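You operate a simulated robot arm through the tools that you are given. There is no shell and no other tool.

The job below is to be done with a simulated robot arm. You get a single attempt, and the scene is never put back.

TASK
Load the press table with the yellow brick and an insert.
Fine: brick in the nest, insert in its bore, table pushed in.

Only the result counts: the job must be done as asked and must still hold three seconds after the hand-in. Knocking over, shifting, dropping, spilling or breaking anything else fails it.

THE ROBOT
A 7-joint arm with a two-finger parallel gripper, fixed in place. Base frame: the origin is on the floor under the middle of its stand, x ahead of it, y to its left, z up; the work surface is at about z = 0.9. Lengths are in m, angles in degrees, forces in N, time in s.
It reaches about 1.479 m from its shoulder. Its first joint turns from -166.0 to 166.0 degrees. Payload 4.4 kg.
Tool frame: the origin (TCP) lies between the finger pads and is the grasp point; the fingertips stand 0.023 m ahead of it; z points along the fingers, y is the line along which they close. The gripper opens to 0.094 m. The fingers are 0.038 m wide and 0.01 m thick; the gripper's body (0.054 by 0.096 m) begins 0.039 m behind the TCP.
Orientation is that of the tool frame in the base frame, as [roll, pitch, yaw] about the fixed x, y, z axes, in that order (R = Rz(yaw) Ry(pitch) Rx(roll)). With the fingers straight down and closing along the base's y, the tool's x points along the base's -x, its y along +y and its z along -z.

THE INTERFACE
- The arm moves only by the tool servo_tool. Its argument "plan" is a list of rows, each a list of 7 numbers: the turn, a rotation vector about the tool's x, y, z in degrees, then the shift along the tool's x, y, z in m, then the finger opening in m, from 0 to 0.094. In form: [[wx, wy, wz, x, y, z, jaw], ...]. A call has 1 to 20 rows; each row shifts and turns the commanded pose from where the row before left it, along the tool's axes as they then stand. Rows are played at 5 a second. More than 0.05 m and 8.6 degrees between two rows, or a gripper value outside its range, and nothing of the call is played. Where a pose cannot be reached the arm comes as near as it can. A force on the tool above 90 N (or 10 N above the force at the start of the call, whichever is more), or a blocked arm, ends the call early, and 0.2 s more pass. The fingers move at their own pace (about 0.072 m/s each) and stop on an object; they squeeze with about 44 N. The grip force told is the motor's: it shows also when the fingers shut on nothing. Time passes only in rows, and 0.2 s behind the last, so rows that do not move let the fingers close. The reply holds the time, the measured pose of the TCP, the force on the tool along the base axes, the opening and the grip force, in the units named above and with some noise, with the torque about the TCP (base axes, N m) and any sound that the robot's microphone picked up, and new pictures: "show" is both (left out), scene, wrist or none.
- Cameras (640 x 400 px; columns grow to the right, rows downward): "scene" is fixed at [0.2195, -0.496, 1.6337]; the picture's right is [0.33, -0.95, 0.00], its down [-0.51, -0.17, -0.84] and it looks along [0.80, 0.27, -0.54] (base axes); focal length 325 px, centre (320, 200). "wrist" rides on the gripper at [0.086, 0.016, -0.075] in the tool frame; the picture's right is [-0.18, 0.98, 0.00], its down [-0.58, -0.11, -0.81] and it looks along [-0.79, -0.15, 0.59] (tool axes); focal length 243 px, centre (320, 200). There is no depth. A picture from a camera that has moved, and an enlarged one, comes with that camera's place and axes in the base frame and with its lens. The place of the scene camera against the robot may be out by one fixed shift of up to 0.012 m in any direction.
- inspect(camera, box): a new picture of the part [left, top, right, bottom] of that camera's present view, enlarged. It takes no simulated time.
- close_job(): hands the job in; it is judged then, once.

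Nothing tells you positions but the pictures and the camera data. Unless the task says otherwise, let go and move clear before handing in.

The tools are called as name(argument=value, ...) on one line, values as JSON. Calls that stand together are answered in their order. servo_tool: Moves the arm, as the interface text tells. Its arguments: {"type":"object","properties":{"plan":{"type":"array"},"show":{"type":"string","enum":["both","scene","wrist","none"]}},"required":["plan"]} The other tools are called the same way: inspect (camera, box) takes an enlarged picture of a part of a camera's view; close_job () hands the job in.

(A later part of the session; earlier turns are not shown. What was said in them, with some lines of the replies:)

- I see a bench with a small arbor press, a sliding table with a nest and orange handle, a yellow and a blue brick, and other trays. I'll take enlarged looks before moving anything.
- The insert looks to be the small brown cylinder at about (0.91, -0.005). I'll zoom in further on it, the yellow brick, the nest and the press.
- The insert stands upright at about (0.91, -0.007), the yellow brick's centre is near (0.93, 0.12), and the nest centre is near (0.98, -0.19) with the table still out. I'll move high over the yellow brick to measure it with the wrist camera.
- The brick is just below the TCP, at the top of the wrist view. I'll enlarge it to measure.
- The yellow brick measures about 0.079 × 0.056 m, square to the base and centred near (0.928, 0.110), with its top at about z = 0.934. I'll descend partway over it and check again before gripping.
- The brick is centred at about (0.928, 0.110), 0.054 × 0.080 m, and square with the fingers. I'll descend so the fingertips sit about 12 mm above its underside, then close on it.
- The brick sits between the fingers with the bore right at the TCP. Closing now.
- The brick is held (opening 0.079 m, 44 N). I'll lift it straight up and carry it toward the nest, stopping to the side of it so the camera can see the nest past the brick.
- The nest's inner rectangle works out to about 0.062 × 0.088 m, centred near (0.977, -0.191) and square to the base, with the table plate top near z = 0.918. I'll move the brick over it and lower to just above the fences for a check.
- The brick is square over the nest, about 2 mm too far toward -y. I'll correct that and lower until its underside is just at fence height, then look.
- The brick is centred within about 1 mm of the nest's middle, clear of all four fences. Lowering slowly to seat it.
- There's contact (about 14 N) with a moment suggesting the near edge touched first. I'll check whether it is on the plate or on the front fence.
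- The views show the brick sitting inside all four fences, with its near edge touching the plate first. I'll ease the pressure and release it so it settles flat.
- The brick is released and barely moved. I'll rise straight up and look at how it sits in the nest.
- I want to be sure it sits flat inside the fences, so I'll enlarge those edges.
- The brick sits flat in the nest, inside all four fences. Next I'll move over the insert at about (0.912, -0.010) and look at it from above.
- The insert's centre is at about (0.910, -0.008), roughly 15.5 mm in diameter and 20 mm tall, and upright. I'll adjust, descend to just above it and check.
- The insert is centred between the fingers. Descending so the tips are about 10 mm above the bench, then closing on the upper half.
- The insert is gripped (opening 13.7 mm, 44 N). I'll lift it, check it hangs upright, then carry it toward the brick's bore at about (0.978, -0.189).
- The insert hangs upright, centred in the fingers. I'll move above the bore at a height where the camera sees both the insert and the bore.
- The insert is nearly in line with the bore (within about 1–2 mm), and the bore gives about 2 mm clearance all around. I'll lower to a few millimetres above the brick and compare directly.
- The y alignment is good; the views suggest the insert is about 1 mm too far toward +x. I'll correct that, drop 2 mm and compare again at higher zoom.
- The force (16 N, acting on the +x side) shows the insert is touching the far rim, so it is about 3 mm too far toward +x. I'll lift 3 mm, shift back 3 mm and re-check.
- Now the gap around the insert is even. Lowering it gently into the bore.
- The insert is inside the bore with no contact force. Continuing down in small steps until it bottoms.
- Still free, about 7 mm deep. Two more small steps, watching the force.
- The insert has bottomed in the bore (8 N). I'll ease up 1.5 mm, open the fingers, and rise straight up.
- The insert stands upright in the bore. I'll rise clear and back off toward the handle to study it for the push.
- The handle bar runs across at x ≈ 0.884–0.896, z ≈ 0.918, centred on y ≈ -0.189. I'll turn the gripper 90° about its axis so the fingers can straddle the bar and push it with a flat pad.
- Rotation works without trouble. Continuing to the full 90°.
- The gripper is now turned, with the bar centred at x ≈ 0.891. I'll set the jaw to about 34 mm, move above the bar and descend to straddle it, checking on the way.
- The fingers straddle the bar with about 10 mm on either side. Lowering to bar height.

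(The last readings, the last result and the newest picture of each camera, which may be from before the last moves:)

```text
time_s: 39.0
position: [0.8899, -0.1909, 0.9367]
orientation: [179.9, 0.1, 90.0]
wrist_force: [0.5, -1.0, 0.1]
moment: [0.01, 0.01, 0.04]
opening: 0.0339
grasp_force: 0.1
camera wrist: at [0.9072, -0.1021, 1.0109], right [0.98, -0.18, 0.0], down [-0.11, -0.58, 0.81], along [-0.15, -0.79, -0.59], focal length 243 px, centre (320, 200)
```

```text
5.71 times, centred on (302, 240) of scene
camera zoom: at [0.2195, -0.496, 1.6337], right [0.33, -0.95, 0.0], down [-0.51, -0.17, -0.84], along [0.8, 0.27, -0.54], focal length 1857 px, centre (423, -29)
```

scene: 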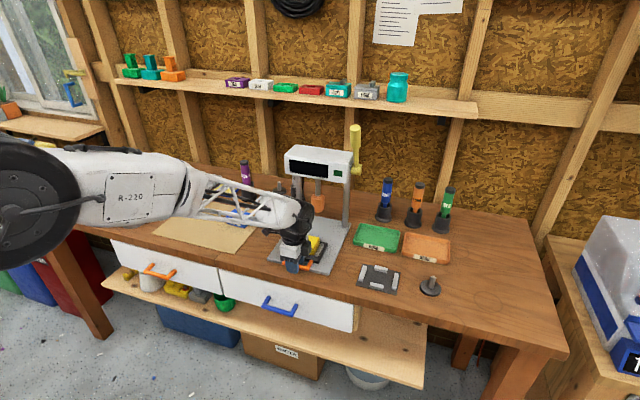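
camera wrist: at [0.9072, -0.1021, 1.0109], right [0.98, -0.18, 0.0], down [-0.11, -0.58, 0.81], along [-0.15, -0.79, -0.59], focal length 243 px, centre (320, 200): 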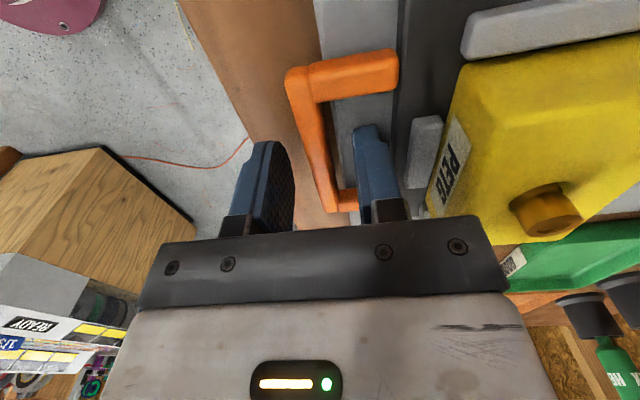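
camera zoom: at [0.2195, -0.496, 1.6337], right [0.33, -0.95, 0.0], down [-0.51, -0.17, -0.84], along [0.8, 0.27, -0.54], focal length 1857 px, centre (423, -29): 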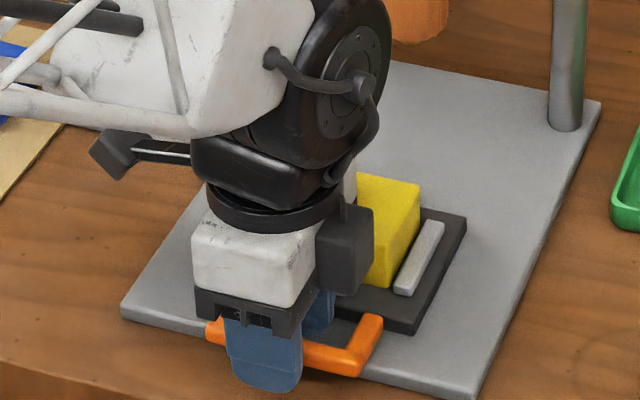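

The fingers straddle the handle bar. Before pushing I want to check how much room the wrist will have in front of the press head.

inspect(camera="scene", box=[240, 130, 380, 280])

inspect(camera="scene", box=[250, 185, 340, 275])

```text
2.67 times, centred on (310, 205) of scene
camera zoom: at [0.2195, -0.496, 1.6337], right [0.33, -0.95, 0.0], down [-0.51, -0.17, -0.84], along [0.8, 0.27, -0.54], focal length 866 px, centre (347, 187)
```

zoom: 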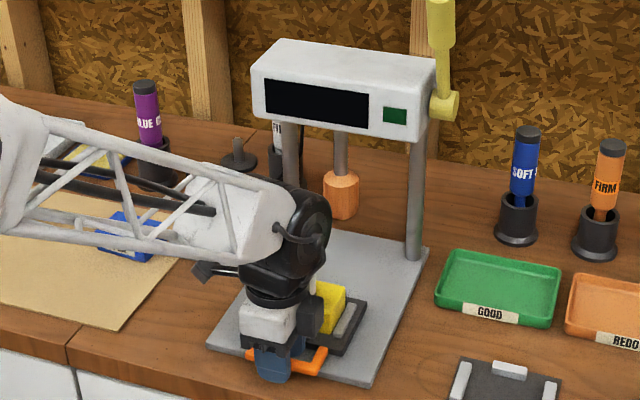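

```text
4.44 times, centred on (295, 230) of scene
camera zoom: at [0.2195, -0.496, 1.6337], right [0.33, -0.95, 0.0], down [-0.51, -0.17, -0.84], along [0.8, 0.27, -0.54], focal length 1444 px, centre (431, 67)
```

zoom: 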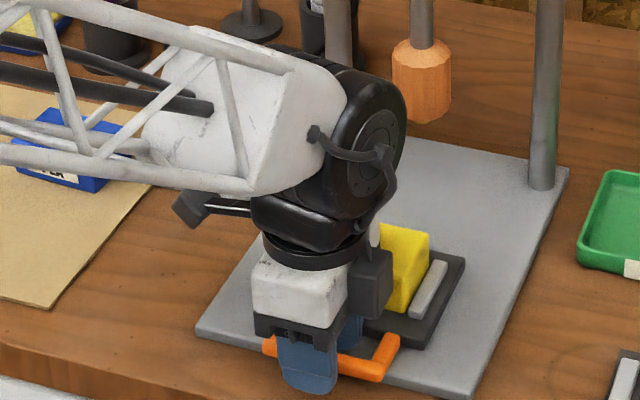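

The wrist joint would come within about 2 cm of the press head if I held the bar to the end, so pushing from behind the bar with closed fingers gives more room. I'll rise, back off, close the fingers and lower behind the bar.

servo_tool(plan=[[0, 0, 0, 0, 0, -0.015, 0.034], [0, 0, 0, 0, 0, -0.02, 0.034], [0, 0, 0, 0, 0, -0.02, 0.034], [0, 0, 0, 0, -0.02, 0, 0.02], [0, 0, 0, 0, -0.025, 0, 0.0], [0, 0, 0, 0, 0, 0, 0.0], [0, 0, 0, 0, 0, 0.02, 0.0], [0, 0, 0, 0, 0, 0.02, 0.0], [0, 0, 0, 0, 0, 0.015, 0.0], [0, 0, 0, 0, 0, 0, 0.0], [0, 0, 0, 0, 0, 0, 0.0]], show="both")

inspect(camera="wrist", box=[220, 60, 420, 220])

inspect(camera="scene", box=[250, 205, 340, 275])

```text
time_s: 41.4
position: [0.8457, -0.1908, 0.9365]
orientation: [-180.0, 0.0, 90.0]
wrist_force: [-0.8, 0.4, 0.4]
moment: [-0.01, -0.01, 0.02]
opening: 0.0
grasp_force: 42.8
camera wrist: at [0.8618, -0.1023, 1.0112], right [0.98, -0.18, 0.0], down [-0.11, -0.58, 0.81], along [-0.15, -0.79, -0.59], focal length 243 px, centre (320, 200)
```

scene: 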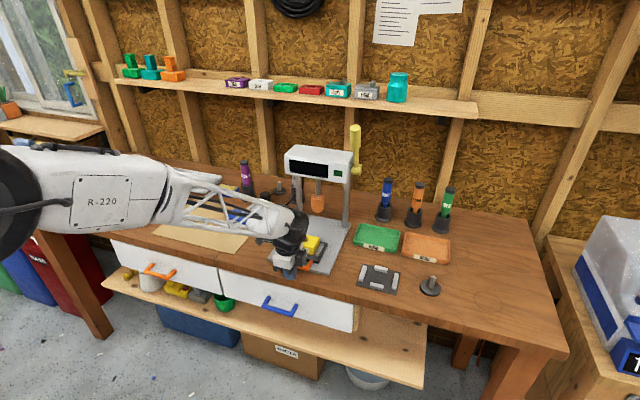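
wrist: 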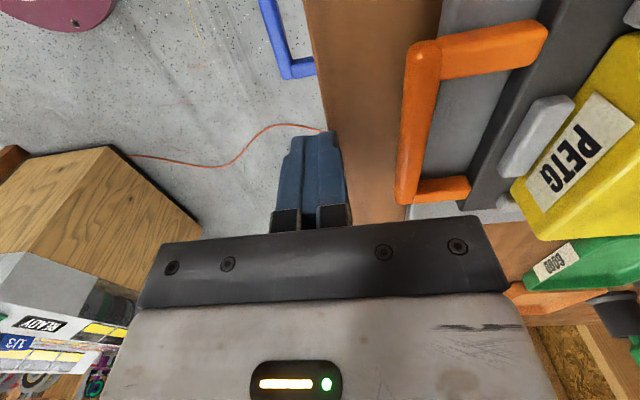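

```text
2.50 times, centred on (320, 140) of wrist
camera zoom: at [0.8618, -0.1023, 1.0112], right [0.98, -0.18, 0.0], down [-0.11, -0.58, 0.81], along [-0.15, -0.79, -0.59], focal length 606 px, centre (320, 350)
```

zoom: 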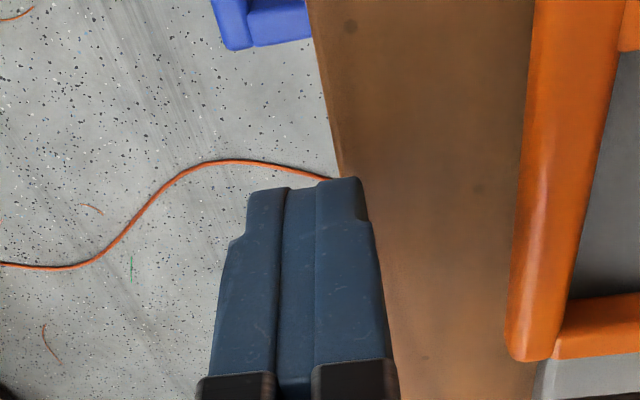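

```text
5.71 times, centred on (295, 240) of scene
camera zoom: at [0.2195, -0.496, 1.6337], right [0.33, -0.95, 0.0], down [-0.51, -0.17, -0.84], along [0.8, 0.27, -0.54], focal length 1857 px, centre (463, -29)
```

zoom: 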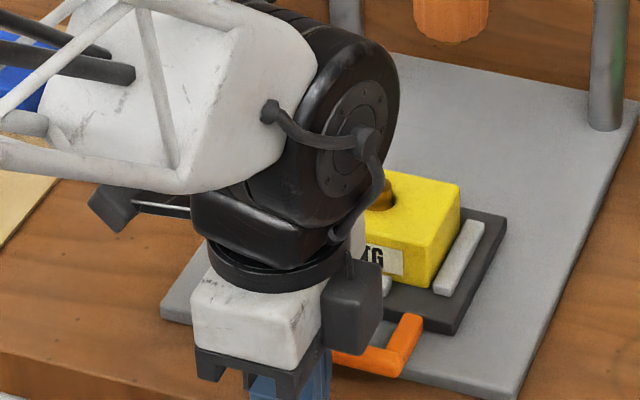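

The closed fingers are behind the bar at its mid-length. I'll advance gently into contact and push the table about 5 cm.

servo_tool(plan=[[0, 0, 0, 0, 0.01, 0, 0.0], [0, 0, 0, 0, 0.01, 0, 0.0], [0, 0, 0, 0, 0.003, 0, 0.0], [0, 0, 0, 0, 0.003, 0, 0.0], [0, 0, 0, 0, 0.003, 0, 0.0], [0, 0, 0, 0, 0.003, 0, 0.0], [0, 0, 0, 0, 0.003, 0, 0.0], [0, 0, 0, 0, 0.004, 0, 0.0], [0, 0, 0, 0, 0.004, 0, 0.0], [0, 0, 0, 0, 0.005, 0, 0.0], [0, 0, 0, 0, 0.006, 0, 0.0], [0, 0, 0, 0, 0.006, 0, 0.0], [0, 0, 0, 0, 0.006, 0, 0.0], [0, 0, 0, 0, 0.005, 0, 0.0], [0, 0, 0, 0, 0.004, 0, 0.0], [0, 0, 0, 0, 0.003, 0, 0.0], [0, 0, 0, 0, 0.002, 0, 0.0], [0, 0, 0, 0, 0, 0, 0.0]], show="both")

inspect(camera="wrist", box=[220, 40, 640, 260])

inspect(camera="scene", box=[260, 160, 370, 280])

```text
time_s: 45.2
position: [0.9252, -0.1902, 0.9365]
orientation: [180.0, 0.1, 90.1]
wrist_force: [0.1, -0.1, -0.6]
moment: [0.01, 0.02, -0.03]
opening: 0.0
grasp_force: 42.3
camera wrist: at [0.9425, -0.1019, 1.0112], right [0.98, -0.18, 0.0], down [-0.11, -0.58, 0.81], along [-0.15, -0.79, -0.59], focal length 243 px, centre (320, 200)
```

scene: 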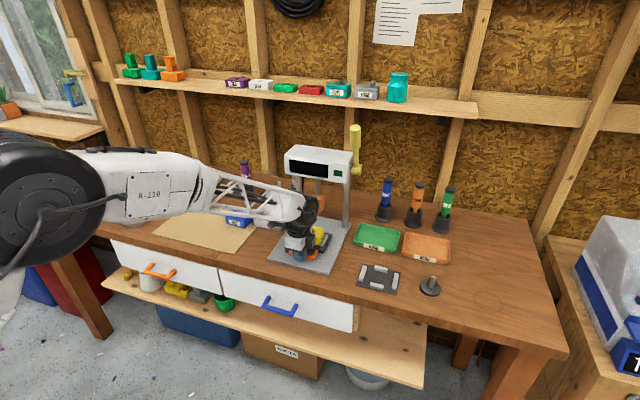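
wrist: 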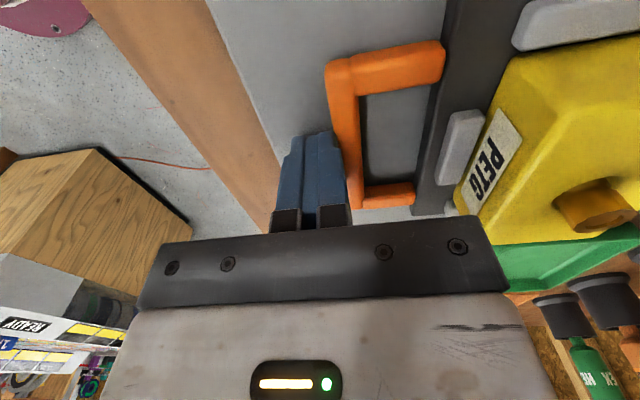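

```text
1.52 times, centred on (430, 150) of wrist
camera zoom: at [0.9425, -0.1019, 1.0112], right [0.98, -0.18, 0.0], down [-0.11, -0.58, 0.81], along [-0.15, -0.79, -0.59], focal length 370 px, centre (152, 276)
```

zoom: 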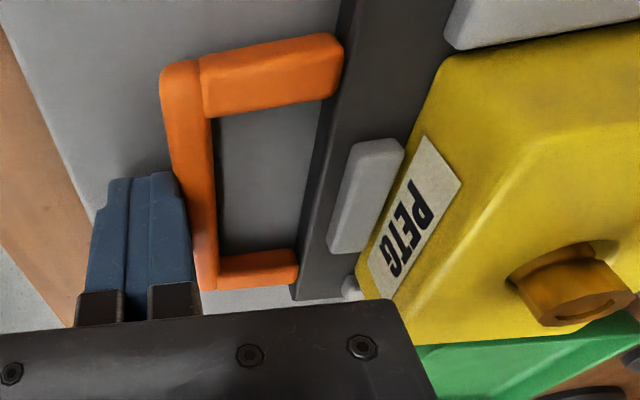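

```text
3.33 times, centred on (315, 220) of scene
camera zoom: at [0.2195, -0.496, 1.6337], right [0.33, -0.95, 0.0], down [-0.51, -0.17, -0.84], along [0.8, 0.27, -0.54], focal length 1083 px, centre (337, 133)
```

zoom: 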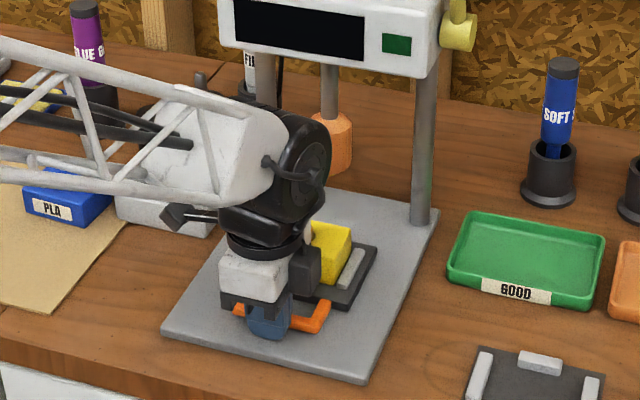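

The table slides freely; the brick and insert are riding along in place. Pushing another 5 cm.

servo_tool(plan=[[0, 0, 0, 0, 0.002, 0, 0.0], [0, 0, 0, 0, 0.003, 0, 0.0], [0, 0, 0, 0, 0.004, 0, 0.0], [0, 0, 0, 0, 0.005, 0, 0.0], [0, 0, 0, 0, 0.006, 0, 0.0], [0, 0, 0, 0, 0.006, 0, 0.0], [0, 0, 0, 0, 0.006, 0, 0.0], [0, 0, 0, 0, 0.006, 0, 0.0], [0, 0, 0, 0, 0.005, 0, 0.0], [0, 0, 0, 0, 0.004, 0, 0.0], [0, 0, 0, 0, 0.002, 0, 0.0], [0, 0, 0, 0, 0.001, 0, 0.0], [0, 0, 0, 0, 0, 0, 0.0]], show="both")

inspect(camera="wrist", box=[220, 40, 640, 260])

inspect(camera="scene", box=[260, 140, 370, 260])

```text
time_s: 48.0
position: [0.9764, -0.19, 0.9379]
orientation: [-180.0, 0.0, 90.0]
wrist_force: [0.5, -0.7, 0.5]
moment: [-0.01, 0.01, -0.01]
opening: 0.0
grasp_force: 42.4
camera wrist: at [0.992, -0.1022, 1.0114], right [0.98, -0.18, 0.0], down [-0.11, -0.58, 0.81], along [-0.15, -0.79, -0.59], focal length 243 px, centre (320, 200)
```

scene: 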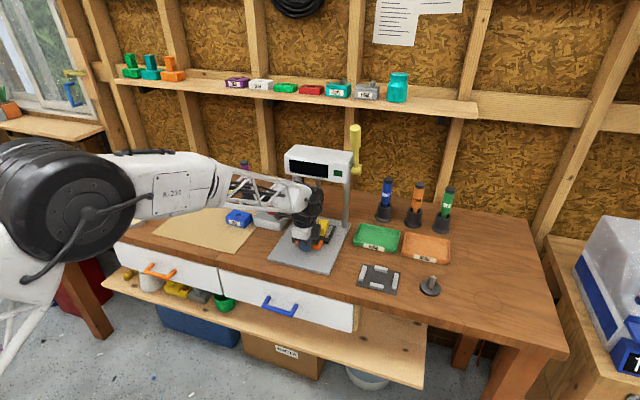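
wrist: 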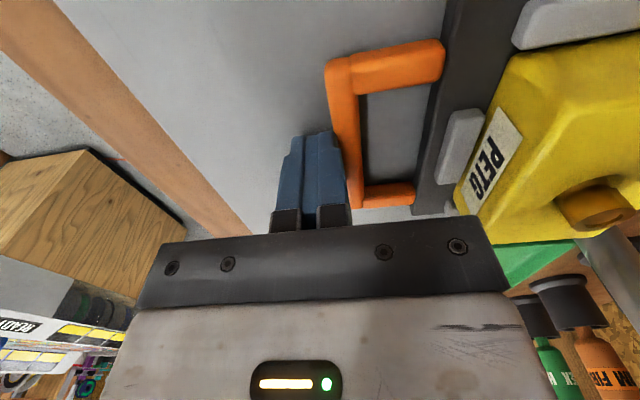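

```text
1.52 times, centred on (430, 150) of wrist
camera zoom: at [0.992, -0.1022, 1.0114], right [0.98, -0.18, 0.0], down [-0.11, -0.58, 0.81], along [-0.15, -0.79, -0.59], focal length 370 px, centre (152, 276)
```

zoom: 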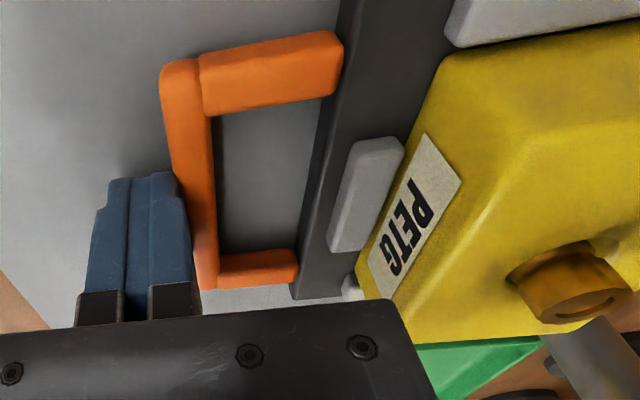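

```text
3.33 times, centred on (315, 200) of scene
camera zoom: at [0.2195, -0.496, 1.6337], right [0.33, -0.95, 0.0], down [-0.51, -0.17, -0.84], along [0.8, 0.27, -0.54], focal length 1083 px, centre (337, 200)
```

zoom: 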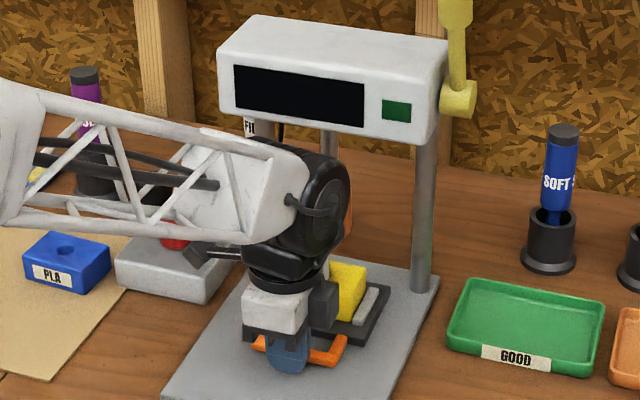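

Still sliding freely with nothing in the way. I'll continue in smaller steps toward the expected stop.

servo_tool(plan=[[0, 0, 0, 0, 0.002, 0, 0.0], [0, 0, 0, 0, 0.003, 0, 0.0], [0, 0, 0, 0, 0.003, 0, 0.0], [0, 0, 0, 0, 0.003, 0, 0.0], [0, 0, 0, 0, 0.003, 0, 0.0], [0, 0, 0, 0, 0.003, 0, 0.0], [0, 0, 0, 0, 0.002, 0, 0.0], [0, 0, 0, 0, 0.001, 0, 0.0], [0, 0, 0, 0, 0, 0, 0.0]], show="both")

inspect(camera="wrist", box=[220, 40, 640, 260])

inspect(camera="scene", box=[280, 130, 370, 250])

```text
time_s: 50.0
position: [0.9966, -0.19, 0.9374]
orientation: [-179.9, 0.0, 90.0]
wrist_force: [0.7, 0.4, 0.5]
moment: [0.0, -0.01, 0.01]
opening: 0.0
grasp_force: 42.3
camera wrist: at [1.0122, -0.1023, 1.0113], right [0.98, -0.18, 0.0], down [-0.11, -0.58, 0.81], along [-0.15, -0.79, -0.59], focal length 243 px, centre (320, 200)
```

scene: 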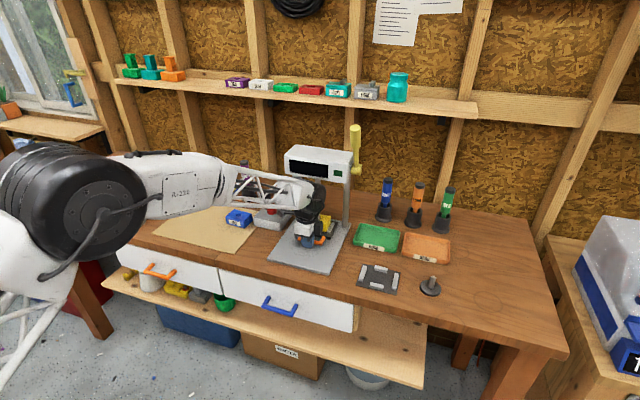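
wrist: 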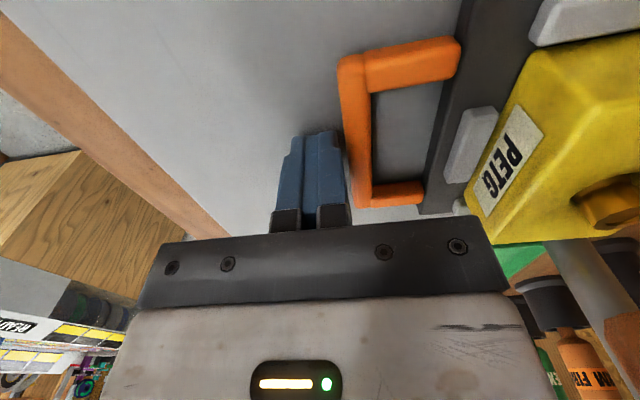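

```text
1.52 times, centred on (430, 150) of wrist
camera zoom: at [1.0122, -0.1023, 1.0113], right [0.98, -0.18, 0.0], down [-0.11, -0.58, 0.81], along [-0.15, -0.79, -0.59], focal length 370 px, centre (152, 276)
```

zoom: 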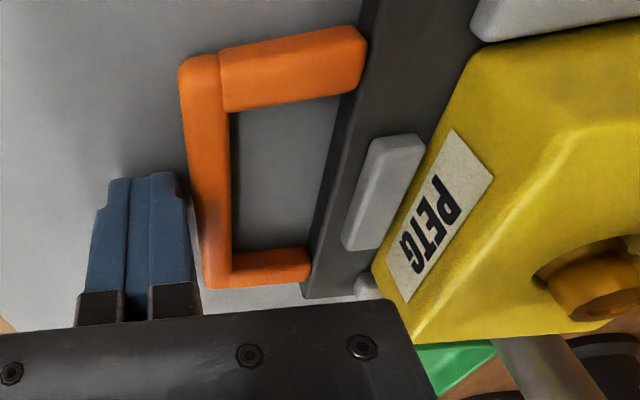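

```text
3.33 times, centred on (325, 190) of scene
camera zoom: at [0.2195, -0.496, 1.6337], right [0.33, -0.95, 0.0], down [-0.51, -0.17, -0.84], along [0.8, 0.27, -0.54], focal length 1083 px, centre (303, 233)
```

zoom: 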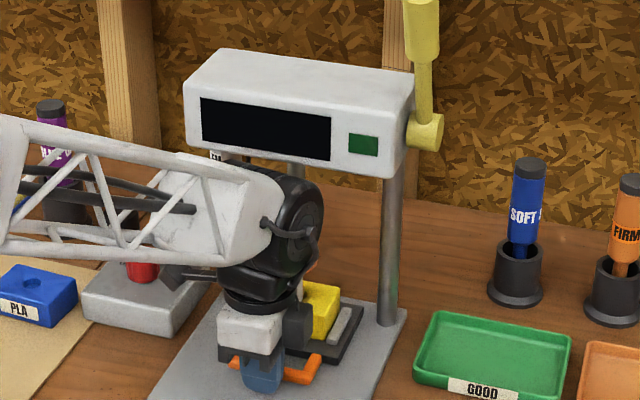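

The table has moved ahead of the fingers by about 6 mm, as if it was drawn into a stop or detent. I'll close that gap gently and press lightly to confirm it is fully in.

servo_tool(plan=[[0, 0, 0, 0, 0.002, 0, 0.0], [0, 0, 0, 0, 0.002, 0, 0.0], [0, 0, 0, 0, 0.001, 0, 0.0], [0, 0, 0, 0, 0.001, 0, 0.0], [0, 0, 0, 0, 0.001, 0, 0.0], [0, 0, 0, 0, 0, 0, 0.0]], show="wrist")

inspect(camera="wrist", box=[220, 40, 640, 260])

```text
time_s: 51.4
position: [1.0016, -0.1907, 0.9358]
orientation: [-179.9, 0.0, 90.0]
wrist_force: [-52.2, 4.9, 8.8]
moment: [0.04, 0.77, 0.05]
opening: 0.0001
grasp_force: 42.1
camera wrist: at [1.018, -0.1024, 1.0109], right [0.98, -0.18, 0.0], down [-0.11, -0.58, 0.81], along [-0.15, -0.79, -0.59], focal length 243 px, centre (320, 200)
```

wrist: 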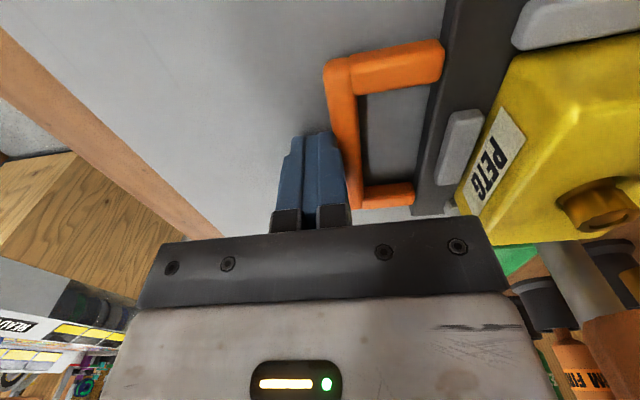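

```text
1.52 times, centred on (430, 150) of wrist
camera zoom: at [1.018, -0.1024, 1.0109], right [0.98, -0.18, 0.0], down [-0.11, -0.58, 0.81], along [-0.15, -0.79, -0.59], focal length 370 px, centre (152, 276)
```

zoom: 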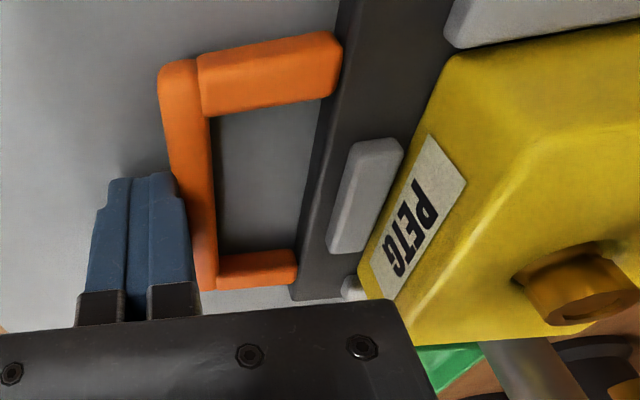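

A firm 52 N at the fingertip height confirms the table is against its stop. Backing away straight, then rising clear.

servo_tool(plan=[[0, 0, 0, 0, -0.003, 0, 0.0], [0, 0, 0, 0, -0.007, 0, 0.0], [0, 0, 0, 0, -0.015, 0, 0.0], [0, 0, 0, 0, -0.02, 0, 0.0], [0, 0, 0, 0, -0.025, 0, 0.0], [0, 0, 0, 0, -0.03, -0.01, 0.0], [0, 0, 0, 0, -0.03, -0.03, 0.0], [0, 0, 0, 0, -0.03, -0.04, 0.0], [0, 0, 0, 0, -0.03, -0.04, 0.0], [0, 0, 0, 0, 0, 0, 0.0]], show="both")

inspect(camera="scene", box=[270, 140, 370, 260])

inspect(camera="scene", box=[290, 185, 355, 245])

```text
time_s: 53.6
position: [0.8123, -0.1918, 1.0562]
orientation: [-180.0, 0.0, 90.0]
wrist_force: [-0.2, 0.4, -0.6]
moment: [0.02, 0.01, 0.02]
opening: 0.0001
grasp_force: 42.5
camera wrist: at [0.8279, -0.103, 1.1308], right [0.98, -0.18, 0.0], down [-0.11, -0.58, 0.81], along [-0.15, -0.79, -0.59], focal length 243 px, centre (320, 200)
```

scene: 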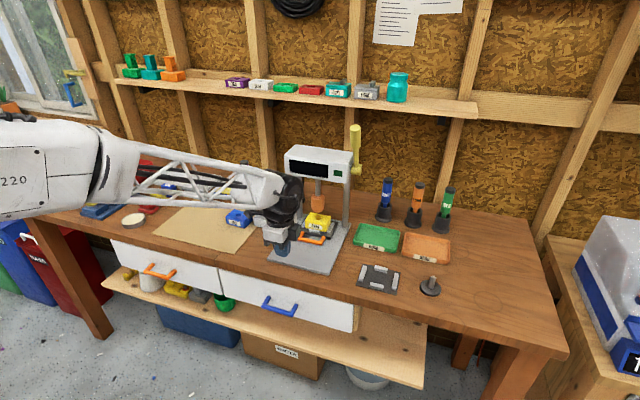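
wrist: 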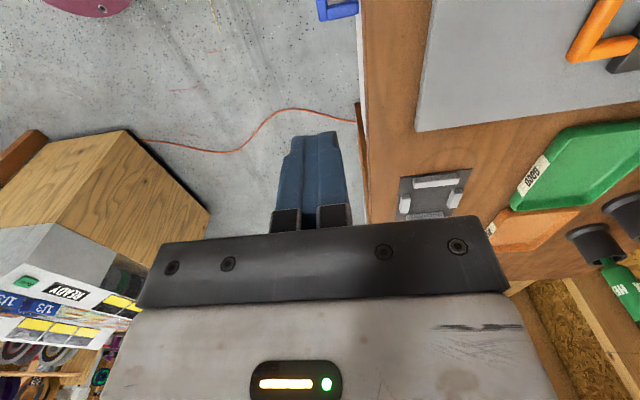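

```text
3.33 times, centred on (320, 200) of scene
camera zoom: at [0.2195, -0.496, 1.6337], right [0.33, -0.95, 0.0], down [-0.51, -0.17, -0.84], along [0.8, 0.27, -0.54], focal length 1083 px, centre (320, 200)
```

zoom: 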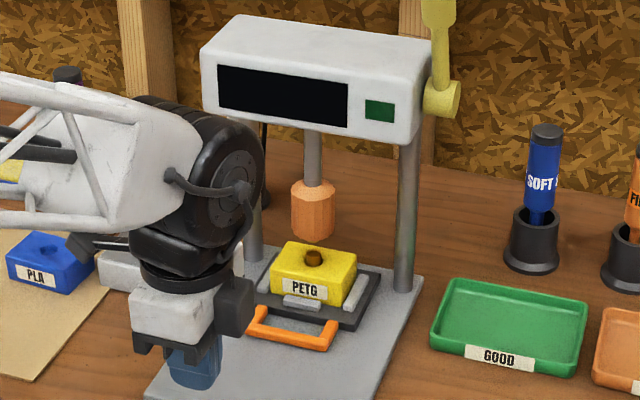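

```text
6.67 times, centred on (322, 215) of scene
camera zoom: at [0.2195, -0.496, 1.6337], right [0.33, -0.95, 0.0], down [-0.51, -0.17, -0.84], along [0.8, 0.27, -0.54], focal length 2166 px, centre (303, 100)
```

zoom: 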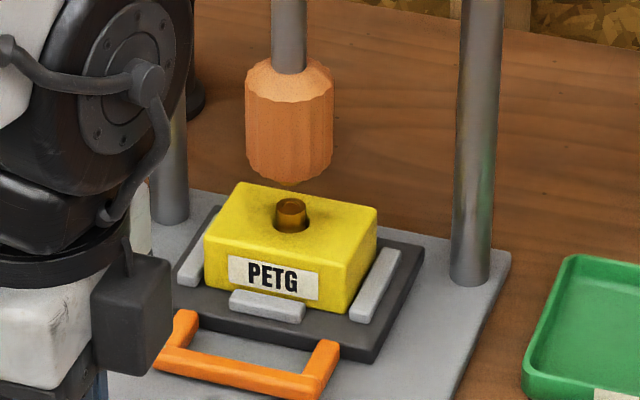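

The table is in, with the brick and insert under the ram. I'll take close looks at the insert and at the surroundings before handing in.

inspect(camera="scene", box=[305, 205, 340, 235])

inspect(camera="scene", box=[160, 140, 320, 280])

inspect(camera="wrist", box=[400, 0, 640, 150])

```text
13.33 times, centred on (322, 220) of scene
camera zoom: at [0.2195, -0.496, 1.6337], right [0.33, -0.95, 0.0], down [-0.51, -0.17, -0.84], along [0.8, 0.27, -0.54], focal length 4332 px, centre (287, -67)
```

zoom: 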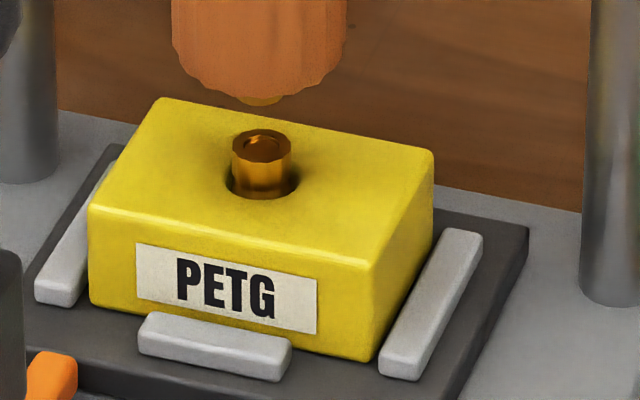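

```text
2.86 times, centred on (240, 210) of scene
camera zoom: at [0.2195, -0.496, 1.6337], right [0.33, -0.95, 0.0], down [-0.51, -0.17, -0.84], along [0.8, 0.27, -0.54], focal length 928 px, centre (549, 171)
```

zoom: 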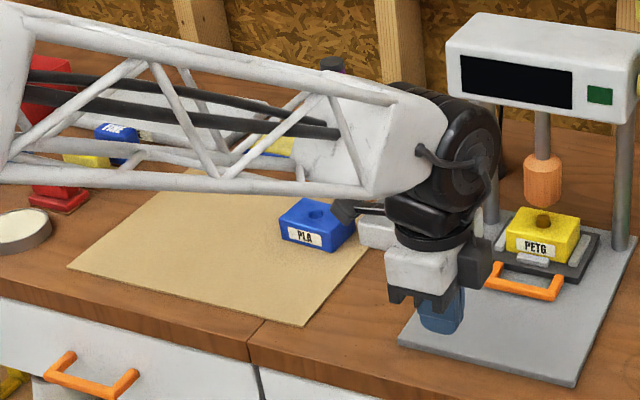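

```text
2.67 times, centred on (520, 75) of wrist
camera zoom: at [0.8279, -0.103, 1.1308], right [0.98, -0.18, 0.0], down [-0.11, -0.58, 0.81], along [-0.15, -0.79, -0.59], focal length 647 px, centre (-213, 533)
```

zoom: 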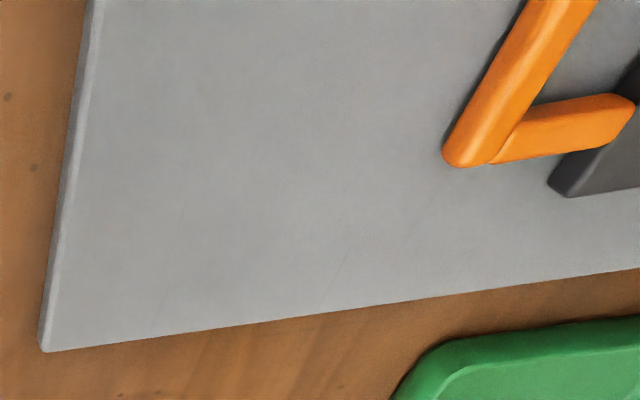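

Everything checks out. The brick is flat in the nest, the insert is upright in its bore, the table is against its stop, the press base hasn't moved and the gripper is clear. Handing in.

close_job()

```text
The job is handed in.
```

The press table is loaded, and I've handed the job in. The last pictures before hand-in showed:

- **Brick:** the yellow brick sits flat in the nest, inside all four fences.
- **Insert:** it stands upright in the brick's bore, resting on the bottom. On the first try it touched the bore's rim, so I lifted it, moved it back 3 mm and lowered it in freely.
- **Table:** it is pushed in under the press ram. I pressed on the handle until it held firm at about 52 N, which confirmed it had reached its stop.

The arm is clear of the press. The press base hasn't moved, and nothing else on the bench looks disturbed.
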